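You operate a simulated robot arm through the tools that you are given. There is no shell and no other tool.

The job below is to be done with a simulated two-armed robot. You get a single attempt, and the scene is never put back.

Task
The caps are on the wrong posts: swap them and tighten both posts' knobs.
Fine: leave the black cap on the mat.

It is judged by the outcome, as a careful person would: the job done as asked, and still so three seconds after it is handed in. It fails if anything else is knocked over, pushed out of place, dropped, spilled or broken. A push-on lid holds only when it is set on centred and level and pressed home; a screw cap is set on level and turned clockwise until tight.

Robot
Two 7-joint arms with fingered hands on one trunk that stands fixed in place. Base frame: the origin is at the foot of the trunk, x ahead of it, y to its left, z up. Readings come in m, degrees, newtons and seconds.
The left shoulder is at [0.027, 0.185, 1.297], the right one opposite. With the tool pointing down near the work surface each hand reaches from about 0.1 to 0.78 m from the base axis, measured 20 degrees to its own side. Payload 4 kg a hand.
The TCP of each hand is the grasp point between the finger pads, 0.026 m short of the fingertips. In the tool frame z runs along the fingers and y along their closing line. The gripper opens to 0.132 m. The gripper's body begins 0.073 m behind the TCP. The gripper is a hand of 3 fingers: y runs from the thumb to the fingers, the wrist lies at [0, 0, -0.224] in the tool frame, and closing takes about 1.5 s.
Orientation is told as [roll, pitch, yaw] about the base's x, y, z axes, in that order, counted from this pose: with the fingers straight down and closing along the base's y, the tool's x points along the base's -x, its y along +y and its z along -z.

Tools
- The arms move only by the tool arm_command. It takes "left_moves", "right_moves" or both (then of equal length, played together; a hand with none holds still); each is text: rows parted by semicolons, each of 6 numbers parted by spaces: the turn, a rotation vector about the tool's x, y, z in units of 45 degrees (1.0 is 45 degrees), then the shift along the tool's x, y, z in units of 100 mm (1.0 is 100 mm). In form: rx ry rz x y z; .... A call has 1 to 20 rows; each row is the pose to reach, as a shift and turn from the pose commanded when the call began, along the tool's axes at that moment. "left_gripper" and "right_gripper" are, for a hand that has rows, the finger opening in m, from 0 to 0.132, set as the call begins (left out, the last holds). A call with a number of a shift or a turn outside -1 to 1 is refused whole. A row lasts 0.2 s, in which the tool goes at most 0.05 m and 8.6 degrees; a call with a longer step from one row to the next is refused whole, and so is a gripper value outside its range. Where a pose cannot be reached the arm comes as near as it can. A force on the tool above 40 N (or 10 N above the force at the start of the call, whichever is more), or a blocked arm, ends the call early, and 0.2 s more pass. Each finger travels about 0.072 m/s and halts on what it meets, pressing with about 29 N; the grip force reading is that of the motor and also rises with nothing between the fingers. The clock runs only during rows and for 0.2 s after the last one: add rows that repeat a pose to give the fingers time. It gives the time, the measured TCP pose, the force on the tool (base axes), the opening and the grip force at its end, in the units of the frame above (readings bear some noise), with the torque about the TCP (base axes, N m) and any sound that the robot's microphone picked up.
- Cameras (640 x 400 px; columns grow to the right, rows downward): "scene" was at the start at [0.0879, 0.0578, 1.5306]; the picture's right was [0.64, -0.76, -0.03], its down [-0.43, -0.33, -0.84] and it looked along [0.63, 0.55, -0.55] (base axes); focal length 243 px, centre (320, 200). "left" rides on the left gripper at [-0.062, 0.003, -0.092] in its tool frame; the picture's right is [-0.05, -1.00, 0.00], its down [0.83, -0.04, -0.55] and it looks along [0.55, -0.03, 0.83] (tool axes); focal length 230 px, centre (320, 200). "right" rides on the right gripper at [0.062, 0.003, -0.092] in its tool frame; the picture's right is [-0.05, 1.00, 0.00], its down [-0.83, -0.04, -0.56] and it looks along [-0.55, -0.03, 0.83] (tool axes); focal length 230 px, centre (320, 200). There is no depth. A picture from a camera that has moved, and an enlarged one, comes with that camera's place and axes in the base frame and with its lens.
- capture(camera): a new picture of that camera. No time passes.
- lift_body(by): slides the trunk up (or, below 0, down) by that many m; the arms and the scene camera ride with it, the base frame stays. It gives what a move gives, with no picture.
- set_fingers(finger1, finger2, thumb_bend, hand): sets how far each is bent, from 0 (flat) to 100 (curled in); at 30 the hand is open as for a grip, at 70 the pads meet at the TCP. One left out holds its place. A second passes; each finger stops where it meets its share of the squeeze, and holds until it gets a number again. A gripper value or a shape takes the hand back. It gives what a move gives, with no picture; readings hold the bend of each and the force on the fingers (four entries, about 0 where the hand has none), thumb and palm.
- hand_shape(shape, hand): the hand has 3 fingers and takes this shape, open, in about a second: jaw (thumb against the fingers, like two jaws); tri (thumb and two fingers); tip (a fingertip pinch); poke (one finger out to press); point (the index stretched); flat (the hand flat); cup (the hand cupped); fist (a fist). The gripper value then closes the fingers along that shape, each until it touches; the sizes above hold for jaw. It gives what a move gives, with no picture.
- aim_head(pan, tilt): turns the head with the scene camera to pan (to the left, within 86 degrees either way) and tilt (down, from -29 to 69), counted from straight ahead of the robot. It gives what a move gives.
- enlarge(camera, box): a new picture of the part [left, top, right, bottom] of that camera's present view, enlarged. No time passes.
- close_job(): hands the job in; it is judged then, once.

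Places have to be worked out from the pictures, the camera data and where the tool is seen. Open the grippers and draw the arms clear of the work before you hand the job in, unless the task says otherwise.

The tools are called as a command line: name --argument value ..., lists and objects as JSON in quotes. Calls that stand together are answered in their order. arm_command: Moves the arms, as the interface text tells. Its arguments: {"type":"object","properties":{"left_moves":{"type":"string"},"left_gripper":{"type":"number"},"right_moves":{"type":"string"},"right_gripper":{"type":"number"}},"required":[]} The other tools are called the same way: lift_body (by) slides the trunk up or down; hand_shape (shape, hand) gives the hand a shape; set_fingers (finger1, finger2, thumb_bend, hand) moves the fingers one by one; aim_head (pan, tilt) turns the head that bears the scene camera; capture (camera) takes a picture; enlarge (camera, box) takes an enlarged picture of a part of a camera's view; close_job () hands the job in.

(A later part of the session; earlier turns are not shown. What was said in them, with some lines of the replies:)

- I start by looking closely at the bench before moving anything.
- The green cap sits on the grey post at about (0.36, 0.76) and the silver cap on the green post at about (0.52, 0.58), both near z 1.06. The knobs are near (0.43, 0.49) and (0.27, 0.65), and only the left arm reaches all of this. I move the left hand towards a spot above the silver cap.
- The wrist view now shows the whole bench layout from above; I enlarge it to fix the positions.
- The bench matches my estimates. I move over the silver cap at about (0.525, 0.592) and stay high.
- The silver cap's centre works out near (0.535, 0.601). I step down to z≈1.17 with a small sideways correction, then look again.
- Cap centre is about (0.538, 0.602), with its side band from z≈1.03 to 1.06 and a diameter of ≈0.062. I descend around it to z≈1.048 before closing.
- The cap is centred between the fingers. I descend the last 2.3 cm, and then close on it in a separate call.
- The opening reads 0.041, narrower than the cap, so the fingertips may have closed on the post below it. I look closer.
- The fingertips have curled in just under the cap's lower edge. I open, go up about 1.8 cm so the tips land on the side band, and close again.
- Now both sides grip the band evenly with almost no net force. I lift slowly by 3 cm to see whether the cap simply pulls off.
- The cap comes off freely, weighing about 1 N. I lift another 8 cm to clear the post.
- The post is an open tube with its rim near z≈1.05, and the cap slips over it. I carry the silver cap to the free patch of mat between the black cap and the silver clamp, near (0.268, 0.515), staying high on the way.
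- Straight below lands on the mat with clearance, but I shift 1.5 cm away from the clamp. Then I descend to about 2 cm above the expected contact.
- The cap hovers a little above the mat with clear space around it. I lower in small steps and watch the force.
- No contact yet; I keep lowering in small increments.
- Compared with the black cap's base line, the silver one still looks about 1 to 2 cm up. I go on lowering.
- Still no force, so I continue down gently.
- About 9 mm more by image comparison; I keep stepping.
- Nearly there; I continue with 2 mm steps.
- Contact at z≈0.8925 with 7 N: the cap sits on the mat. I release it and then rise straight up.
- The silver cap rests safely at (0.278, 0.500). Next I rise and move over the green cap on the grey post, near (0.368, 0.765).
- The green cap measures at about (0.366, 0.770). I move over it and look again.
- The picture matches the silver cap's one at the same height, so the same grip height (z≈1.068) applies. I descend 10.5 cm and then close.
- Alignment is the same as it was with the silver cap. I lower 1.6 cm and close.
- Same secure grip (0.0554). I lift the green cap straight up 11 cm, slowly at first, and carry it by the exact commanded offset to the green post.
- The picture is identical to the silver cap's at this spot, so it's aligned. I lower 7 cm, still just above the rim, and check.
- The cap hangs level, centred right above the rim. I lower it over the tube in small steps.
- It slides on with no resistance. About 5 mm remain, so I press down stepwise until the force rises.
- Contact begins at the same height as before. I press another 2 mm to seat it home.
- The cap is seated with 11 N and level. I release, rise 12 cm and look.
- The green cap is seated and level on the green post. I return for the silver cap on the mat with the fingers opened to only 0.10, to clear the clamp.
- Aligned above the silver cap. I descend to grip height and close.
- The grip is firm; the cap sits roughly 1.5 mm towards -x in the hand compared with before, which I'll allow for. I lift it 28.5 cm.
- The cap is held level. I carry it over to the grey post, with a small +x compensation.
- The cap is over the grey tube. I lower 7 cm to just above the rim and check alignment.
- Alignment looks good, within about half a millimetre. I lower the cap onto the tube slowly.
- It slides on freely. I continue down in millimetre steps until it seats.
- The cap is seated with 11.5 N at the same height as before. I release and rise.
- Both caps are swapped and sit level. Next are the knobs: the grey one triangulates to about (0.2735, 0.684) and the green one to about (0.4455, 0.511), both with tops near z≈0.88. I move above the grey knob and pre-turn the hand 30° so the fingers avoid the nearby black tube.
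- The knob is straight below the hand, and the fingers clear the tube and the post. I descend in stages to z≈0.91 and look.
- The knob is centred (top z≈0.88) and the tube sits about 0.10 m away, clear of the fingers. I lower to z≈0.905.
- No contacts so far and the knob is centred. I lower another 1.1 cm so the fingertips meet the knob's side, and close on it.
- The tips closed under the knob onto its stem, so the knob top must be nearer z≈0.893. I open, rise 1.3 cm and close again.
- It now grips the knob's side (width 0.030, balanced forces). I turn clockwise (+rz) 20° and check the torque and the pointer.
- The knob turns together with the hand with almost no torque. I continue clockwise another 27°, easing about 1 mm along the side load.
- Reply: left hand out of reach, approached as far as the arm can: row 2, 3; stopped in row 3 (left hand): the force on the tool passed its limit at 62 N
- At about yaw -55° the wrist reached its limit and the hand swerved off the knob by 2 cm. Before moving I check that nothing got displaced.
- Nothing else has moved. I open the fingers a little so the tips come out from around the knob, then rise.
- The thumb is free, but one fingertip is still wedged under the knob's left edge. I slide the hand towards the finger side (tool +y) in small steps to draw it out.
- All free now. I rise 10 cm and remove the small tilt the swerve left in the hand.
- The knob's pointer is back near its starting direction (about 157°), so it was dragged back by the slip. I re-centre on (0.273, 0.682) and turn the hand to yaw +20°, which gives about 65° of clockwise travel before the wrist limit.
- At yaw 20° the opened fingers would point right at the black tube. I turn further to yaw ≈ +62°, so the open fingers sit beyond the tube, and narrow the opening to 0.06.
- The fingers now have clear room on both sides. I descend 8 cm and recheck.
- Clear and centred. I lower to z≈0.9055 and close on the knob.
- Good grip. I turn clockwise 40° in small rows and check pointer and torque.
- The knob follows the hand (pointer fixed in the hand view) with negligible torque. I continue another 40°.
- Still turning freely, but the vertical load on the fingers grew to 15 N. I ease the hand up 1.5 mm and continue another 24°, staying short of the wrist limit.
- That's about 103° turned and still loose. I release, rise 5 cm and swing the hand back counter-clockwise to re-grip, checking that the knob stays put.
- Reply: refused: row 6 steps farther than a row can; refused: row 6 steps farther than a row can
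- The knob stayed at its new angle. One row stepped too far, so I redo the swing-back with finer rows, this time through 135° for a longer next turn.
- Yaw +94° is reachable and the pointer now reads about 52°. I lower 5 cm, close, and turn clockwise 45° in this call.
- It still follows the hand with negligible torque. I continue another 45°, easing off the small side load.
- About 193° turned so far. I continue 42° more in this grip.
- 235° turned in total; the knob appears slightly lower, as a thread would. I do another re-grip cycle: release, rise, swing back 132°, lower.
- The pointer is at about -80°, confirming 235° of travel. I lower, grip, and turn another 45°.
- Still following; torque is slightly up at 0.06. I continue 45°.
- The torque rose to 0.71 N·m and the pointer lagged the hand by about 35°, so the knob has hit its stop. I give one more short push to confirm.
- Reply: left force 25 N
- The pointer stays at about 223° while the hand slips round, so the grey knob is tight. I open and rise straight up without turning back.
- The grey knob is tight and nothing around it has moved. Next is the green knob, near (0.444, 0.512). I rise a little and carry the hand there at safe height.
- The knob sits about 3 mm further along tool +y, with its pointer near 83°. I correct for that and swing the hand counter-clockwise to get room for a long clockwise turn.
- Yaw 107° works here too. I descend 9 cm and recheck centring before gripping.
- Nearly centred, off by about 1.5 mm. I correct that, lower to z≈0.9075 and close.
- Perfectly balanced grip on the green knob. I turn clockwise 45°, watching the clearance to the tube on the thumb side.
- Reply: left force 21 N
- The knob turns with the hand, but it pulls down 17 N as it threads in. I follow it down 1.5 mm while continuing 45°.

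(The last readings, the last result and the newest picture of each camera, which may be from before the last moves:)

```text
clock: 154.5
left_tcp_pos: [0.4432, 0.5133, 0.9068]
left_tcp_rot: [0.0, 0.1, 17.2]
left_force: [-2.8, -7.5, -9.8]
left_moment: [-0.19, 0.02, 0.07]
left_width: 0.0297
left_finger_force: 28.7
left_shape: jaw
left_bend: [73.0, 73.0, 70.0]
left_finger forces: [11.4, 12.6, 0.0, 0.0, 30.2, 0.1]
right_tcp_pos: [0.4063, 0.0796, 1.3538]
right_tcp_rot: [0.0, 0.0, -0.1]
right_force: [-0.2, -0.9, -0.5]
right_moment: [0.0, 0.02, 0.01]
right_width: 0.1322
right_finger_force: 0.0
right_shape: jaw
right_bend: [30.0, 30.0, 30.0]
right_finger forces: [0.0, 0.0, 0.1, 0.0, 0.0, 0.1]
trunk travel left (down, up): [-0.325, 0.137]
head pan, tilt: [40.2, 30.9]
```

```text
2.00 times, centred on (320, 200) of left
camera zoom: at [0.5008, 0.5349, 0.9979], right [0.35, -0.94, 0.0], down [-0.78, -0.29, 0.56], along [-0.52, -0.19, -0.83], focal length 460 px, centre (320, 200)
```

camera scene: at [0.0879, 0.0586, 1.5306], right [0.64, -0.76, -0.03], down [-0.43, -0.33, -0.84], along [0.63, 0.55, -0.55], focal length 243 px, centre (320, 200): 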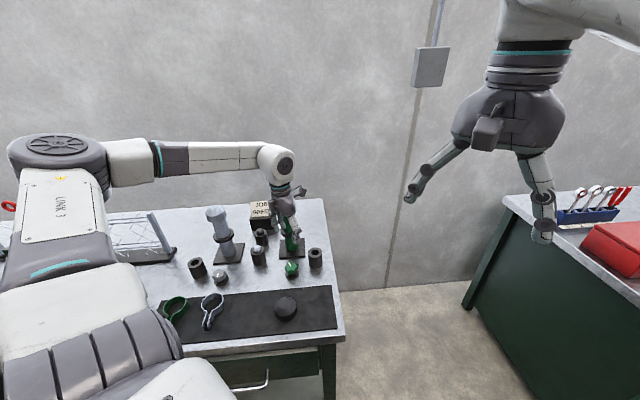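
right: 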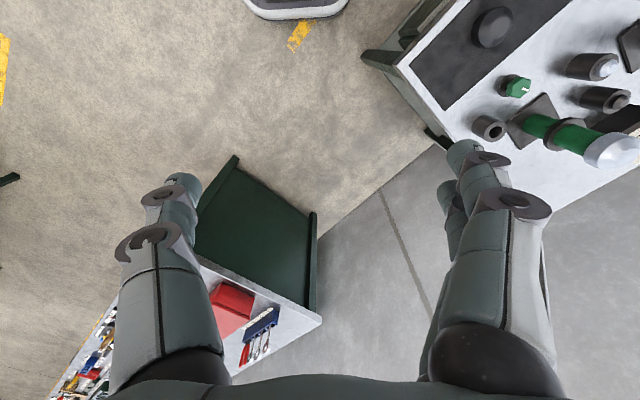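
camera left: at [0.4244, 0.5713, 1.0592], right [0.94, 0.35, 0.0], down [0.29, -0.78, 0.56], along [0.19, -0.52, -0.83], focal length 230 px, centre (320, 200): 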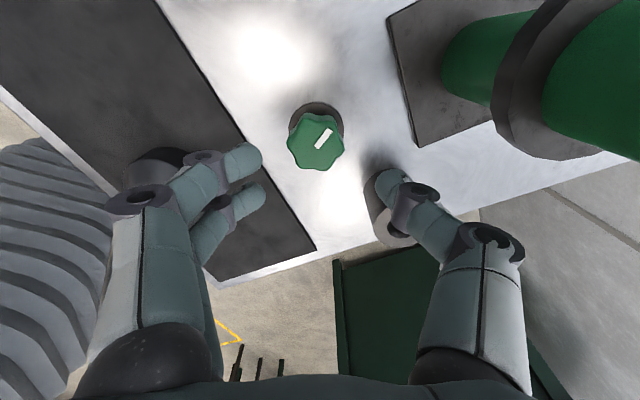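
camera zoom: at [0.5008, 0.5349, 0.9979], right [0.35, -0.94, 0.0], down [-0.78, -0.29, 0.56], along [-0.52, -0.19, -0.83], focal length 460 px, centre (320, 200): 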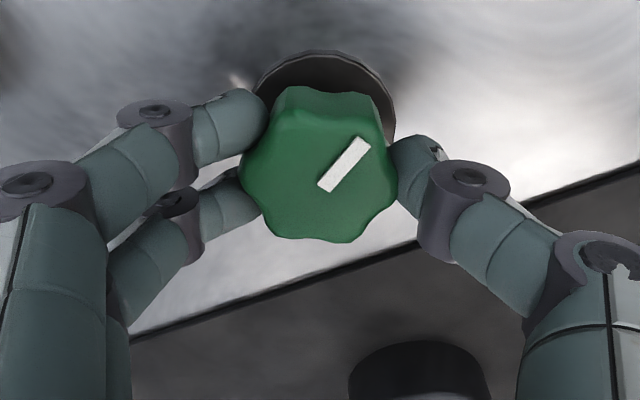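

90° turned, following well with torque still low. I continue 45°.

arm_command --left_moves "0 0 0 0 -0.005 0.01; 0 0 0.13 0 -0.005 0.01; 0 0 0.26 0 -0.005 0.01; 0 0 0.39 0 -0.005 0.01; 0 0 0.52 0 -0.005 0.01; 0 0 0.65 0 -0.005 0.01; 0 0 0.78 0 -0.005 0.01; 0 0 0.91 0 -0.005 0.01; 0 0 1.0 0 -0.005 0.01; 0 0 1.0 0 -0.005 0.01"

enlarge --camera "left" --box '[200, 100, 440, 300]'

```text
clock: 156.7
left_tcp_pos: [0.442, 0.5128, 0.905]
left_tcp_rot: [0.0, 0.1, -27.8]
left_force: [-1.8, -2.7, -1.0]
left_moment: [-0.06, -0.01, 0.05]
left_width: 0.0297
left_finger_force: 28.8
left_shape: jaw
left_bend: [73.0, 73.0, 70.0]
left_finger forces: [14.7, 13.1, 0.1, 0.1, 29.4, 0.0]
right_tcp_pos: [0.406, 0.0794, 1.3543]
right_tcp_rot: [0.0, -0.1, 0.0]
right_force: [-0.2, -0.2, -0.2]
right_moment: [0.04, 0.0, -0.04]
right_width: 0.1321
right_finger_force: 0.0
right_shape: jaw
right_bend: [30.0, 30.0, 30.0]
right_finger forces: [0.1, 0.2, 0.0, 0.1, 0.0, 0.1]
trunk travel left (down, up): [-0.325, 0.137]
head pan, tilt: [40.2, 30.9]
```

```text
2.00 times, centred on (320, 200) of left
camera zoom: at [0.4986, 0.4872, 0.9976], right [-0.42, -0.91, 0.0], down [-0.75, 0.35, 0.56], along [-0.51, 0.23, -0.83], focal length 460 px, centre (320, 200)
```

zoom: 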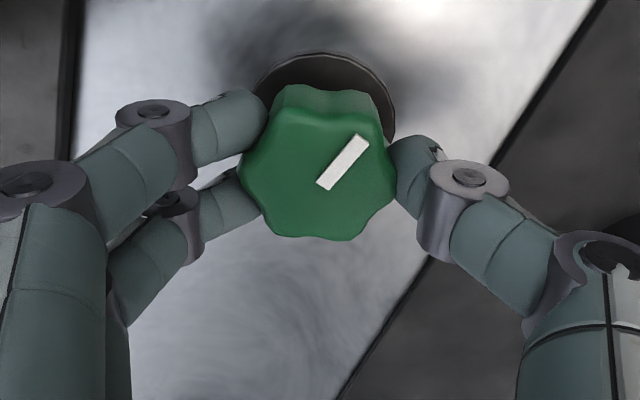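

135° turned. To stay well clear of the wrist limit I re-grip now: release, rise, and swing back 135°.

arm_command --left_moves "0 0 0 0 0 0; 0 0 0 0 0 0; 0 0 0 0 0 0; 0 0 0 0 0 0; 0 0 0 0 0 -0.2; 0 0 0 0 0 -0.4; 0 0 0 0 0 -0.5; 0 0 -0.15 0 0 -0.5; 0 0 -0.3 0 0 -0.5; 0 0 -0.45 0 0 -0.5; 0 0 -0.6 0 0 -0.5; 0 0 -0.75 0 0 -0.5; 0 0 -0.9 0 0 -0.5; 0 0 -1.0 0 0 -0.5; 0 0 -1.0 0 0 -0.5" --left_gripper 0.06

arm_command --left_moves "0 0 -0.15 0 0 0; 0 0 -0.3 0 0 0; 0 0 -0.45 0 0 0; 0 0 -0.6 0 0 0; 0 0 -0.75 0 0 0; 0 0 -0.9 0 0 0; 0 0 -1.0 0 0 0; 0 0 -1.0 0 0 0"

arm_command --left_moves "0 0 -0.15 0 0 0; 0 0 -0.3 0 0 0; 0 0 -0.45 0 0 0; 0 0 -0.6 0 0 0; 0 0 -0.75 0 0 0; 0 0 -0.9 0 0 0; 0 0 -1.0 0 0 0; 0 0 -1.0 0 0 0"

capture --camera "left"

```text
clock: 159.9
left_tcp_pos: [0.4431, 0.5128, 0.9546]
left_tcp_rot: [0.0, 0.1, 17.4]
left_force: [0.3, -0.3, 0.6]
left_moment: [0.01, 0.02, 0.03]
left_width: 0.0592
left_finger_force: 0.1
left_shape: jaw
left_bend: [73.0, 73.0, 70.0]
left_finger forces: [0.0, 0.1, 0.0, 0.0, 0.0, 0.0]
right_tcp_pos: [0.407, 0.0805, 1.3529]
right_tcp_rot: [0.0, 0.0, -0.1]
right_force: [0.3, 0.7, 0.3]
right_moment: [-0.01, -0.02, 0.01]
right_width: 0.1322
right_finger_force: 0.1
right_shape: jaw
right_bend: [30.0, 30.0, 30.0]
right_finger forces: [0.1, 0.0, 0.0, 0.0, 0.1, 0.0]
trunk travel left (down, up): [-0.325, 0.137]
head pan, tilt: [40.2, 30.9]
```

```text
clock: 161.7
left_tcp_pos: [0.4433, 0.5125, 0.955]
left_tcp_rot: [0.1, 0.1, 62.4]
left_force: [0.4, -0.3, 0.0]
left_moment: [0.01, 0.02, -0.01]
left_width: 0.0596
left_finger_force: 0.1
left_shape: jaw
left_bend: [73.0, 73.0, 70.0]
left_finger forces: [0.0, 0.0, 0.0, 0.1, 0.0, 0.1]
right_tcp_pos: [0.4064, 0.0797, 1.354]
right_tcp_rot: [0.0, 0.0, 0.0]
right_force: [-0.5, -0.4, 0.4]
right_moment: [-0.02, -0.03, -0.01]
right_width: 0.1317
right_finger_force: 0.1
right_shape: jaw
right_bend: [30.0, 30.0, 30.0]
right_finger forces: [0.0, 0.1, 0.1, 0.0, 0.0, 0.1]
trunk travel left (down, up): [-0.325, 0.137]
head pan, tilt: [40.2, 30.9]
```

```text
clock: 163.5
left_tcp_pos: [0.4431, 0.5133, 0.955]
left_tcp_rot: [0.1, 0.1, 107.4]
left_force: [0.3, -0.3, -0.4]
left_moment: [0.0, -0.01, 0.02]
left_width: 0.0595
left_finger_force: 0.0
left_shape: jaw
left_bend: [73.0, 73.0, 70.0]
left_finger forces: [0.0, 0.1, 0.1, 0.0, 0.0, 0.0]
right_tcp_pos: [0.4067, 0.0807, 1.3533]
right_tcp_rot: [0.0, 0.0, 0.0]
right_force: [-0.2, 0.9, -0.3]
right_moment: [0.03, 0.06, 0.03]
right_width: 0.1319
right_finger_force: 0.1
right_shape: jaw
right_bend: [30.0, 30.0, 30.0]
right_finger forces: [0.0, 0.0, 0.0, 0.0, 0.0, 0.0]
trunk travel left (down, up): [-0.325, 0.137]
head pan, tilt: [40.2, 30.9]
```

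```text
taken
camera left: at [0.4222, 0.5717, 1.0472], right [0.94, 0.35, 0.0], down [0.29, -0.78, 0.56], along [0.19, -0.52, -0.83], focal length 230 px, centre (320, 200)
```

left: 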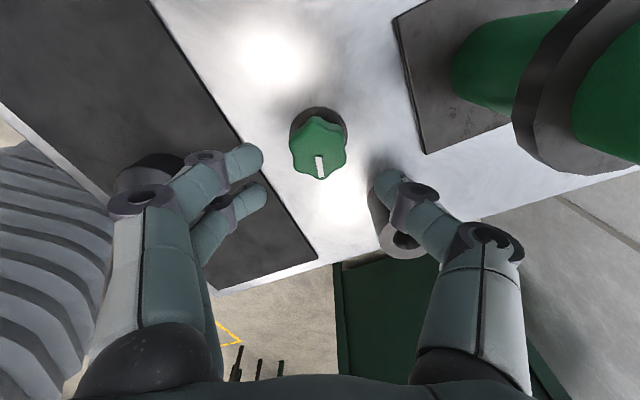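

The knob held its angle. I lower, grip and turn again.

arm_command --left_moves "0 0 0 0 0 0.2; 0 0 0 0 0 0.4; 0 0 0 0 0 0.5; 0 0 0 0 0 0.5"

arm_command --left_moves "0 0 0 0 0 0; 0 0 0 0 0 0; 0 0 0 0 0 0; 0 0 0 0 0 0; 0 0 0 0 0 0; 0 0 0 0 0 0; 0 0 0.13 0 0 0; 0 0 0.26 0 0 0; 0 0 0.39 0 0 0; 0 0 0.52 0 0 0; 0 0 0.65 0 0 0; 0 0 0.78 0 0 0; 0 0 0.91 0 0 0; 0 0 1.0 0 0 0; 0 0 1.0 0 0 0" --left_gripper 0.02

enlarge --camera "left" --box '[200, 100, 440, 300]'

```text
clock: 164.5
left_tcp_pos: [0.4441, 0.515, 0.905]
left_tcp_rot: [0.1, -0.1, 107.3]
left_force: [-0.8, 0.0, 0.1]
left_moment: [0.01, 0.01, 0.02]
left_width: 0.0596
left_finger_force: 0.0
left_shape: jaw
left_bend: [73.0, 73.0, 70.0]
left_finger forces: [0.0, 0.1, 0.0, 0.0, 0.0, 0.0]
right_tcp_pos: [0.4063, 0.0797, 1.3544]
right_tcp_rot: [0.0, 0.0, 0.0]
right_force: [0.3, -0.4, -0.1]
right_moment: [0.02, 0.04, -0.05]
right_width: 0.1319
right_finger_force: 0.0
right_shape: jaw
right_bend: [30.0, 30.0, 30.0]
right_finger forces: [0.0, 0.0, 0.0, 0.1, 0.0, 0.0]
trunk travel left (down, up): [-0.325, 0.137]
head pan, tilt: [40.2, 30.9]
```

```text
clock: 167.7
left_tcp_pos: [0.4451, 0.512, 0.9054]
left_tcp_rot: [0.0, 0.2, 62.2]
left_force: [2.3, -2.0, -0.6]
left_moment: [-0.04, -0.04, 0.01]
left_width: 0.0304
left_finger_force: 29.2
left_shape: jaw
left_bend: [73.0, 73.0, 70.0]
left_finger forces: [12.3, 13.6, 0.0, 0.0, 29.2, 0.1]
right_tcp_pos: [0.4074, 0.0794, 1.3536]
right_tcp_rot: [0.0, 0.0, -0.1]
right_force: [0.6, -0.6, 0.3]
right_moment: [0.05, 0.0, 0.01]
right_width: 0.1319
right_finger_force: 0.0
right_shape: jaw
right_bend: [30.0, 30.0, 30.0]
right_finger forces: [0.0, 0.1, 0.0, 0.1, 0.0, 0.0]
trunk travel left (down, up): [-0.325, 0.137]
head pan, tilt: [40.2, 30.9]
```

```text
2.00 times, centred on (320, 200) of left
camera zoom: at [0.4699, 0.5688, 0.9973], right [0.91, -0.42, 0.0], down [-0.35, -0.75, 0.56], along [-0.23, -0.51, -0.83], focal length 460 px, centre (320, 200)
```

zoom: 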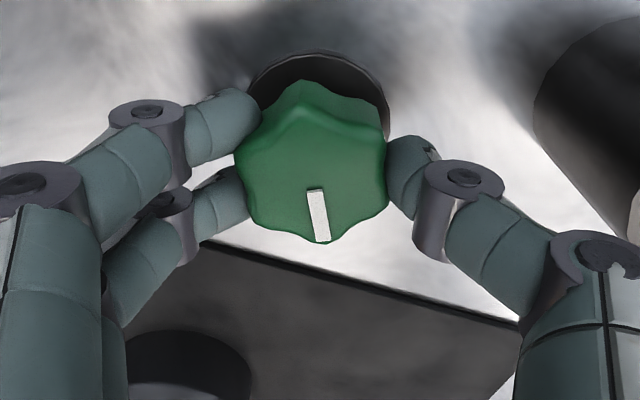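

The knob followed; 180° in total. I continue 45°.

arm_command --left_moves "0 0 0.13 0 0 0; 0 0 0.26 0 0 0; 0 0 0.39 0 0 0; 0 0 0.52 0 0 0; 0 0 0.65 0 0 0; 0 0 0.78 0 0 0; 0 0 0.91 0 0 0; 0 0 1.0 0 0 0; 0 0 1.0 0 0 0"

enlarge --camera "left" --box '[200, 100, 440, 300]'

```text
clock: 169.7
left_tcp_pos: [0.4412, 0.5121, 0.9055]
left_tcp_rot: [0.0, 0.1, 17.4]
left_force: [-5.3, -8.1, -3.5]
left_moment: [-0.24, 0.04, 1.05]
left_width: 0.0297
left_finger_force: 29.1
left_shape: jaw
left_bend: [73.0, 73.0, 70.0]
left_finger forces: [12.1, 24.7, 0.1, 0.0, 32.3, 0.1]
right_tcp_pos: [0.4053, 0.08, 1.3537]
right_tcp_rot: [0.1, 0.0, -0.1]
right_force: [0.1, 0.3, -0.2]
right_moment: [0.02, -0.01, -0.01]
right_width: 0.1316
right_finger_force: 0.1
right_shape: jaw
right_bend: [30.0, 30.0, 30.0]
right_finger forces: [0.1, 0.0, 0.0, 0.0, 0.0, 0.1]
trunk travel left (down, up): [-0.325, 0.137]
head pan, tilt: [40.2, 30.9]
```

```text
2.00 times, centred on (320, 200) of left
camera zoom: at [0.5001, 0.5343, 0.9979], right [0.35, -0.94, 0.0], down [-0.78, -0.29, 0.56], along [-0.52, -0.19, -0.83], focal length 460 px, centre (320, 200)
```

zoom: 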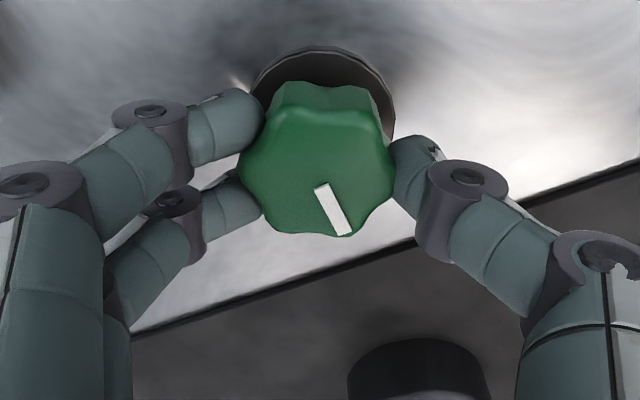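

Torque is 1.05 N·m and the pointer has stopped near 225°, just like the grey one at its stop. One short extra push to confirm.

arm_command --left_moves "0 0 0.1 0 0 0; 0 0 0.2 0 0 0; 0 0 0.3 0 0 0; 0 0 0.3 0 0 0"

enlarge --camera "left" --box '[200, 100, 440, 300]'

```text
clock: 170.7
left_tcp_pos: [0.4424, 0.511, 0.9065]
left_tcp_rot: [0.0, 0.0, 3.8]
left_force: [-4.7, -1.3, 9.7]
left_moment: [-0.06, 0.1, 0.77]
left_width: 0.0303
left_finger_force: 29.0
left_shape: jaw
left_bend: [74.0, 74.0, 70.0]
left_finger forces: [14.9, 24.8, 0.1, 0.0, 29.5, 0.0]
right_tcp_pos: [0.4051, 0.0793, 1.3549]
right_tcp_rot: [0.1, 0.2, 0.1]
right_force: [0.8, -0.2, -0.1]
right_moment: [-0.01, -0.01, 0.0]
right_width: 0.132
right_finger_force: 0.0
right_shape: jaw
right_bend: [30.0, 30.0, 30.0]
right_finger forces: [0.0, 0.0, 0.1, 0.0, 0.0, 0.1]
trunk travel left (down, up): [-0.325, 0.137]
head pan, tilt: [40.2, 30.9]
```

```text
2.00 times, centred on (320, 200) of left
camera zoom: at [0.5038, 0.5199, 0.998], right [0.12, -0.99, 0.0], down [-0.83, -0.1, 0.56], along [-0.55, -0.07, -0.83], focal length 460 px, centre (320, 200)
```

zoom: 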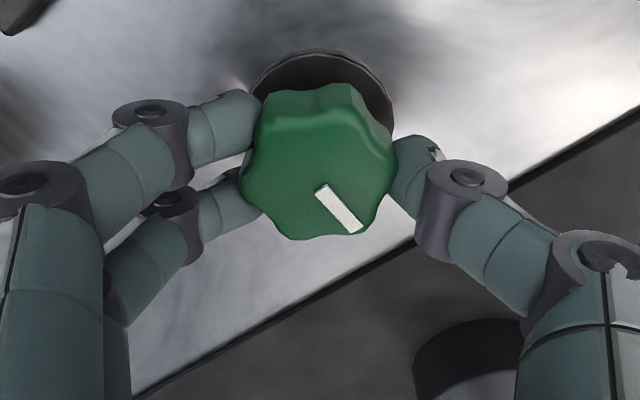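

The pointer is unmoved in the base frame, so the green knob is tight. I open and rise clear.

arm_command --left_moves "0 0 0 0 0 0; 0 0 0 0 0 0; 0 0 0 0 0 0; 0 0 0 0 0 0; 0 0 0 0 0 0" --left_gripper 0.065

enlarge --camera "left" --box '[200, 100, 440, 300]'

arm_command --left_moves "0 0 0 0 0 -0.2; 0 0 0 0 0 -0.5; 0 0 0 0 0 -0.8; 0 0 0 0 0 -1.0; 0 0 0 0 0 -1.0"

arm_command --left_moves "0 0 0 0 0 -0.4; 0 0 0 0 0 -0.8; 0 0 0 0 0 -1.0; 0 0 0 0 0 -1.0"

capture --camera "left"

capture --camera "scene"

```text
clock: 171.9
left_tcp_pos: [0.443, 0.5131, 0.9054]
left_tcp_rot: [-0.1, 0.0, 3.8]
left_force: [-1.1, -0.7, 0.0]
left_moment: [-0.01, 0.02, 0.0]
left_width: 0.0641
left_finger_force: 0.1
left_shape: jaw
left_bend: [73.0, 73.0, 70.0]
left_finger forces: [0.0, 0.0, 0.0, 0.1, 0.0, 0.1]
right_tcp_pos: [0.4065, 0.0798, 1.3531]
right_tcp_rot: [0.0, 0.0, 0.0]
right_force: [0.7, 0.3, -1.1]
right_moment: [-0.01, -0.02, 0.0]
right_width: 0.1319
right_finger_force: 0.0
right_shape: jaw
right_bend: [30.0, 30.0, 30.0]
right_finger forces: [0.0, 0.0, 0.0, 0.0, 0.1, 0.1]
trunk travel left (down, up): [-0.325, 0.137]
head pan, tilt: [40.2, 30.9]
```

```text
2.00 times, centred on (320, 200) of left
camera zoom: at [0.5048, 0.5205, 0.9966], right [0.12, -0.99, 0.0], down [-0.82, -0.1, 0.56], along [-0.55, -0.07, -0.83], focal length 460 px, centre (320, 200)
```

zoom: 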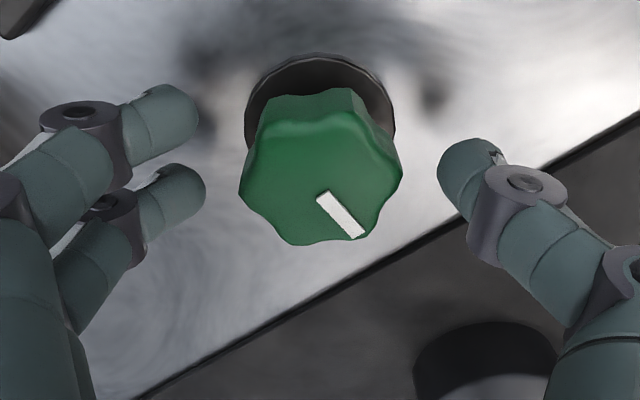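

```text
clock: 173.1
left_tcp_pos: [0.4419, 0.5148, 1.0054]
left_tcp_rot: [0.0, 0.2, 3.8]
left_force: [0.6, 0.3, 0.6]
left_moment: [-0.01, 0.04, 0.02]
left_width: 0.0643
left_finger_force: 0.1
left_shape: jaw
left_bend: [73.0, 73.0, 70.0]
left_finger forces: [0.1, 0.0, 0.0, 0.0, 0.0, 0.0]
right_tcp_pos: [0.4061, 0.0805, 1.3536]
right_tcp_rot: [0.0, 0.0, 0.0]
right_force: [0.8, 0.7, -0.8]
right_moment: [0.0, 0.02, 0.02]
right_width: 0.1321
right_finger_force: 0.0
right_shape: jaw
right_bend: [30.0, 30.0, 30.0]
right_finger forces: [0.0, 0.1, 0.0, 0.0, 0.0, 0.1]
trunk travel left (down, up): [-0.325, 0.137]
head pan, tilt: [40.2, 30.9]
```

```text
clock: 174.1
left_tcp_pos: [0.4428, 0.5135, 1.1081]
left_tcp_rot: [-0.1, 0.1, 3.9]
left_force: [0.6, 0.1, 1.1]
left_moment: [-0.01, 0.01, 0.02]
left_width: 0.0645
left_finger_force: 0.2
left_shape: jaw
left_bend: [73.0, 73.0, 70.0]
left_finger forces: [0.0, 0.0, 0.0, 0.0, 0.0, 0.0]
right_tcp_pos: [0.4072, 0.0797, 1.3533]
right_tcp_rot: [0.0, 0.0, 0.0]
right_force: [0.0, 0.2, 0.7]
right_moment: [0.01, 0.0, -0.01]
right_width: 0.132
right_finger_force: 0.1
right_shape: jaw
right_bend: [30.0, 30.0, 30.0]
right_finger forces: [0.0, 0.0, 0.1, 0.0, 0.0, 0.0]
trunk travel left (down, up): [-0.325, 0.137]
head pan, tilt: [40.2, 30.9]
```

```text
taken
camera left: at [0.5042, 0.5215, 1.1997], right [0.12, -0.99, 0.0], down [-0.82, -0.1, 0.56], along [-0.55, -0.07, -0.83], focal length 230 px, centre (320, 200)
```

left: 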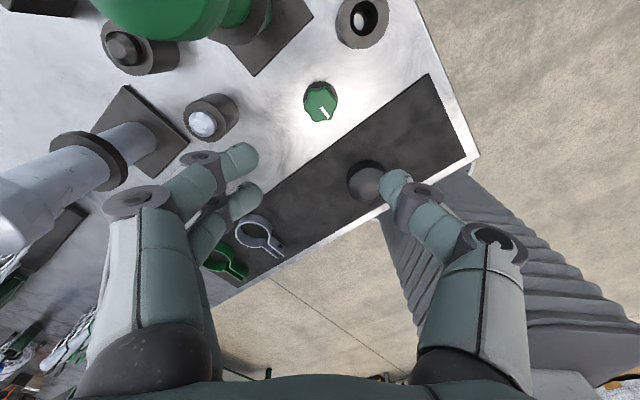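

```text
taken
camera scene: at [0.0879, 0.0579, 1.5306], right [0.64, -0.76, -0.03], down [-0.43, -0.33, -0.84], along [0.63, 0.55, -0.55], focal length 243 px, centre (320, 200)
```

scene: 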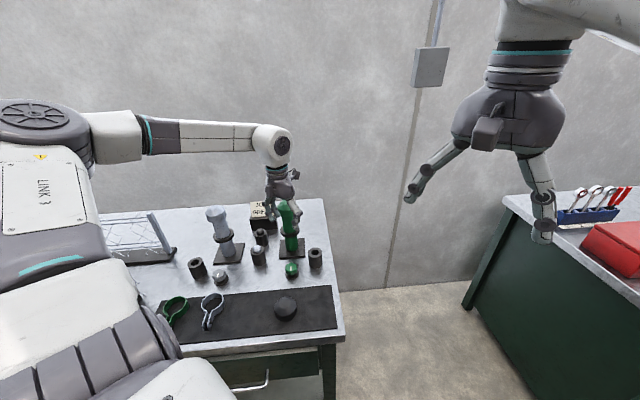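

Both knobs are tight and both caps are in place. I raise the arm and draw it back to its starting area with the gripper open.

arm_command --left_moves "0 0 0 0 0 -0.4; 0 0 0 0 0 -0.8; 0 0 0 0 0 -1.0; 0 0 0 0.2 -0.2 -1.0; 0 0 0 0.5 -0.4 -1.0; 0 0 0 0.8 -0.5 -1.0; 0 0 0 0.8 -0.5 -1.0" --left_gripper 0.132

arm_command --left_moves "0 0 0 0.1 -0.1 -0.4; 0 0 0 0.3 -0.3 -0.7; 0 0 0 0.6 -0.5 -1.0; 0 0 0 0.8 -0.6 -1.0; 0 0 0 0.8 -0.6 -1.0"

enlarge --camera "scene" --box '[150, 180, 350, 350]'

capture --camera "left"

capture --camera "right"

```text
clock: 175.7
left_tcp_pos: [0.3657, 0.4551, 1.2045]
left_tcp_rot: [-0.1, 0.3, 3.9]
left_force: [0.1, 0.4, 1.2]
left_moment: [-0.02, -0.02, 0.01]
left_width: 0.1316
left_finger_force: 0.1
left_shape: jaw
left_bend: [30.0, 30.0, 30.0]
left_finger forces: [0.0, 0.0, 0.0, 0.1, 0.0, 0.0]
right_tcp_pos: [0.4061, 0.0799, 1.3538]
right_tcp_rot: [-0.1, 0.1, 0.0]
right_force: [-0.9, 0.2, -0.4]
right_moment: [-0.01, 0.03, 0.02]
right_width: 0.132
right_finger_force: 0.0
right_shape: jaw
right_bend: [30.0, 30.0, 30.0]
right_finger forces: [0.0, 0.0, 0.1, 0.0, 0.0, 0.0]
trunk travel left (down, up): [-0.325, 0.137]
head pan, tilt: [40.2, 30.9]
```

```text
clock: 176.9
left_tcp_pos: [0.2903, 0.3952, 1.3071]
left_tcp_rot: [-0.1, 0.1, 3.8]
left_force: [-0.5, 0.3, 1.1]
left_moment: [0.02, 0.02, 0.04]
left_width: 0.1317
left_finger_force: 0.0
left_shape: jaw
left_bend: [30.0, 30.0, 30.0]
left_finger forces: [0.0, 0.0, 0.0, 0.0, 0.1, 0.0]
right_tcp_pos: [0.4069, 0.0799, 1.3543]
right_tcp_rot: [0.0, 0.1, 0.0]
right_force: [-0.6, 0.6, 0.0]
right_moment: [0.05, 0.04, 0.01]
right_width: 0.132
right_finger_force: 0.1
right_shape: jaw
right_bend: [30.0, 30.0, 30.0]
right_finger forces: [0.0, 0.0, 0.0, 0.0, 0.1, 0.0]
trunk travel left (down, up): [-0.325, 0.137]
head pan, tilt: [40.2, 30.9]
```

```text
2.35 times, centred on (250, 265) of scene
camera zoom: at [0.0886, 0.0579, 1.5305], right [0.64, -0.76, -0.03], down [-0.43, -0.33, -0.84], along [0.63, 0.55, -0.55], focal length 571 px, centre (485, 47)
```

zoom: 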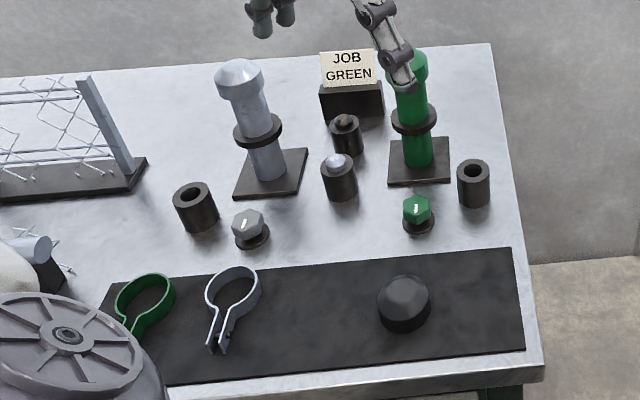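

```text
taken
camera left: at [0.3525, 0.4025, 1.3995], right [0.12, -0.99, 0.0], down [-0.82, -0.1, 0.56], along [-0.55, -0.07, -0.83], focal length 230 px, centre (320, 200)
```

left: 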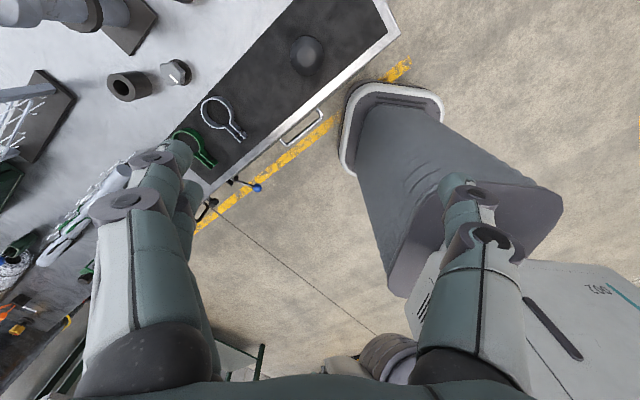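

```text
taken
camera right: at [0.3459, 0.0827, 1.446], right [0.05, 1.0, 0.0], down [0.83, -0.04, 0.55], along [0.55, -0.03, -0.83], focal length 230 px, centre (320, 200)
```

right: 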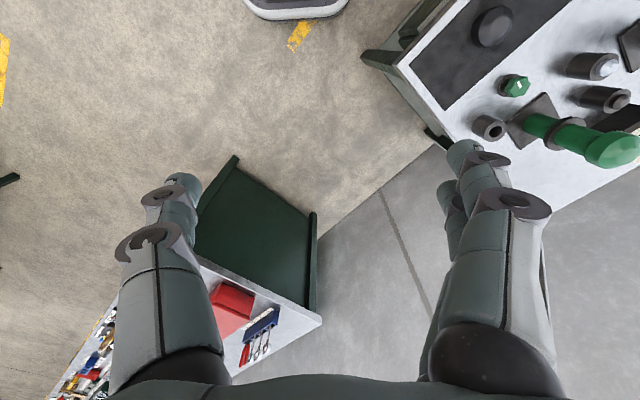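

Everything else is where it was at the start. One last close look at both caps' seating before handing in.

enlarge --camera "scene" --box '[190, 190, 340, 290]'

enlarge --camera "right" --box '[480, 40, 640, 180]'

```text
4.00 times, centred on (265, 240) of scene
camera zoom: at [0.0886, 0.0579, 1.5305], right [0.64, -0.76, -0.03], down [-0.43, -0.33, -0.84], along [0.63, 0.55, -0.55], focal length 971 px, centre (540, 40)
```

zoom: 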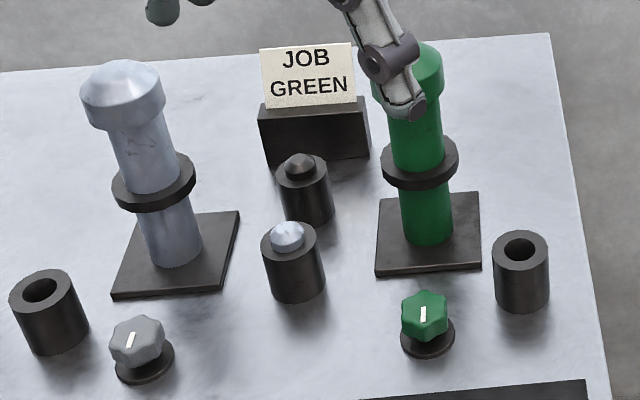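

```text
2.86 times, centred on (560, 110) of right
camera zoom: at [0.3459, 0.0827, 1.446], right [0.05, 1.0, 0.0], down [0.83, -0.04, 0.55], along [0.55, -0.03, -0.83], focal length 657 px, centre (-366, 457)
```

zoom: 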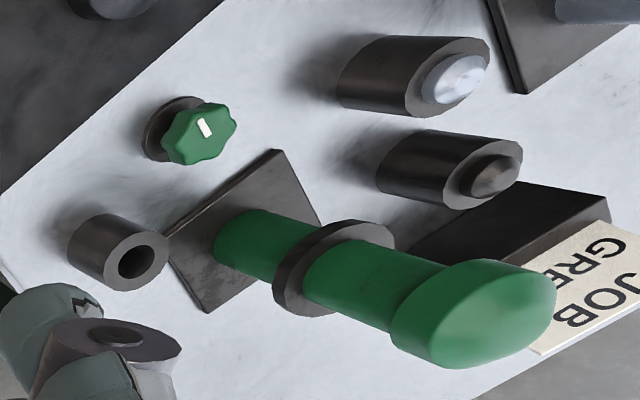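

The silver cap looks about 2 mm off compared with where the green one sat. I zoom in closely to judge its centring and level.

enlarge --camera "scene" --box '[200, 195, 250, 230]'

arm_command --left_moves "0 0 0 0.1 0.3 -0.2; 0 0 0 0.1 0.6 -0.4; 0 0 0 0.1 0.9 -0.6; 0 0 0 0.1 0.9 -0.6"

enlarge --camera "scene" --box '[262, 190, 312, 225]'

enlarge --camera "scene" --box '[200, 195, 250, 230]'

capture --camera "left"

```text
11.43 times, centred on (225, 212) of scene
camera zoom: at [0.0886, 0.0579, 1.5305], right [0.64, -0.76, -0.03], down [-0.43, -0.33, -0.84], along [0.63, 0.55, -0.55], focal length 2774 px, centre (1406, 57)
```

zoom: 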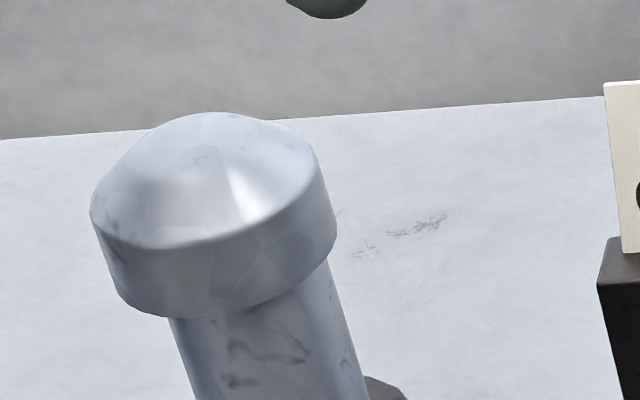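

```text
clock: 177.9
left_tcp_pos: [0.2749, 0.4852, 1.3653]
left_tcp_rot: [-0.2, 0.1, 3.8]
left_force: [0.1, -0.7, 0.3]
left_moment: [0.0, 0.0, 0.04]
left_width: 0.1318
left_finger_force: 0.0
left_shape: jaw
left_bend: [30.0, 30.0, 30.0]
left_finger forces: [0.0, 0.0, 0.0, 0.0, 0.0, 0.1]
right_tcp_pos: [0.4075, 0.08, 1.3529]
right_tcp_rot: [-0.1, 0.0, 0.1]
right_force: [-0.1, -0.5, -0.5]
right_moment: [0.02, -0.03, 0.03]
right_width: 0.1318
right_finger_force: 0.1
right_shape: jaw
right_bend: [30.0, 30.0, 30.0]
right_finger forces: [0.0, 0.0, 0.1, 0.1, 0.1, 0.1]
trunk travel left (down, up): [-0.325, 0.137]
head pan, tilt: [40.2, 30.9]
```

```text
11.43 times, centred on (287, 208) of scene
camera zoom: at [0.0882, 0.0584, 1.5305], right [0.64, -0.76, -0.03], down [-0.43, -0.33, -0.84], along [0.63, 0.55, -0.55], focal length 2774 px, centre (697, 114)
```

zoom: 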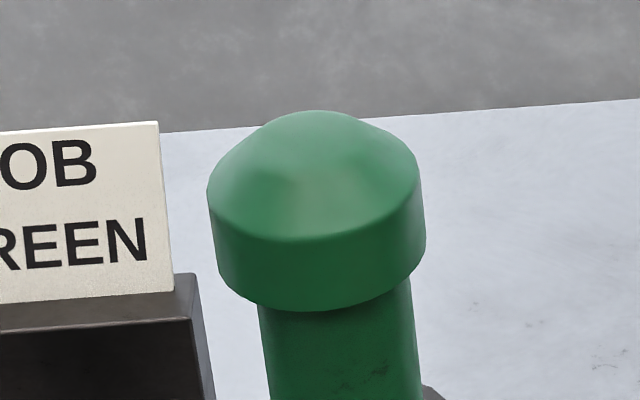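

```text
11.43 times, centred on (225, 212) of scene
camera zoom: at [0.0882, 0.0584, 1.5305], right [0.64, -0.76, -0.03], down [-0.43, -0.33, -0.84], along [0.63, 0.55, -0.55], focal length 2774 px, centre (1406, 57)
```

zoom: 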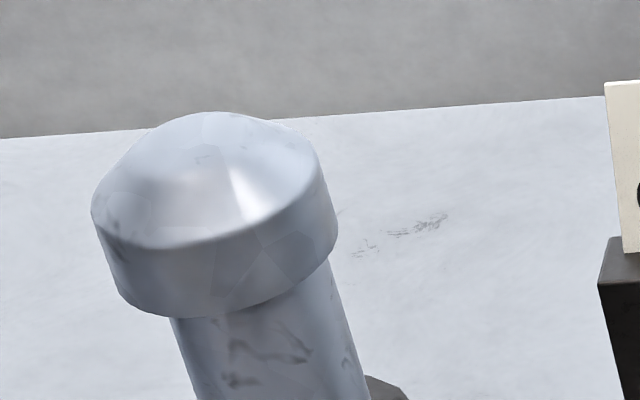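

```text
taken
camera left: at [0.3369, 0.4931, 1.4574], right [0.12, -0.99, 0.0], down [-0.82, -0.1, 0.56], along [-0.55, -0.07, -0.83], focal length 230 px, centre (320, 200)
```

left: 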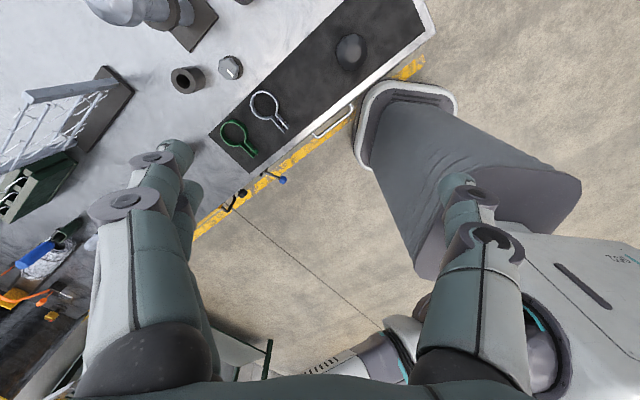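

Both caps sit level and seated on the matching posts. The silver cap's remaining offset is at most about 2 mm, which is just play in the loose fit. Both knobs are at their stops, the black cap is untouched on the mat, and the arms are clear with grippers open. I hand the job in.

close_job

```text
The job is handed in.
```

I swapped the caps, tightened both knobs and handed the job in.

- **Caps:** The green cap is now on the green post and the silver cap on the grey post. Each was pressed down with about 11 N and sits level. The silver cap is about 2 mm off centre, which I put down to play in the loose fit, so I left it.
- **Knobs:** I turned both clockwise until they stopped. The torque rose to about 0.7 N·m on the grey knob and 1.05 N·m on the green one. After that the fingers slipped round without moving the knobs any further.
- **Grey knob slip:** On the first try the left wrist hit its joint limit and the hand swerved about 2 cm off the grey knob. I saw nothing displaced, then regripped it from a better angle and finished.
- **Everything else:** The black cap stayed on the mat, and the clamps, tubes and card look where they were at the start. Both arms are clear of the work with grippers open.
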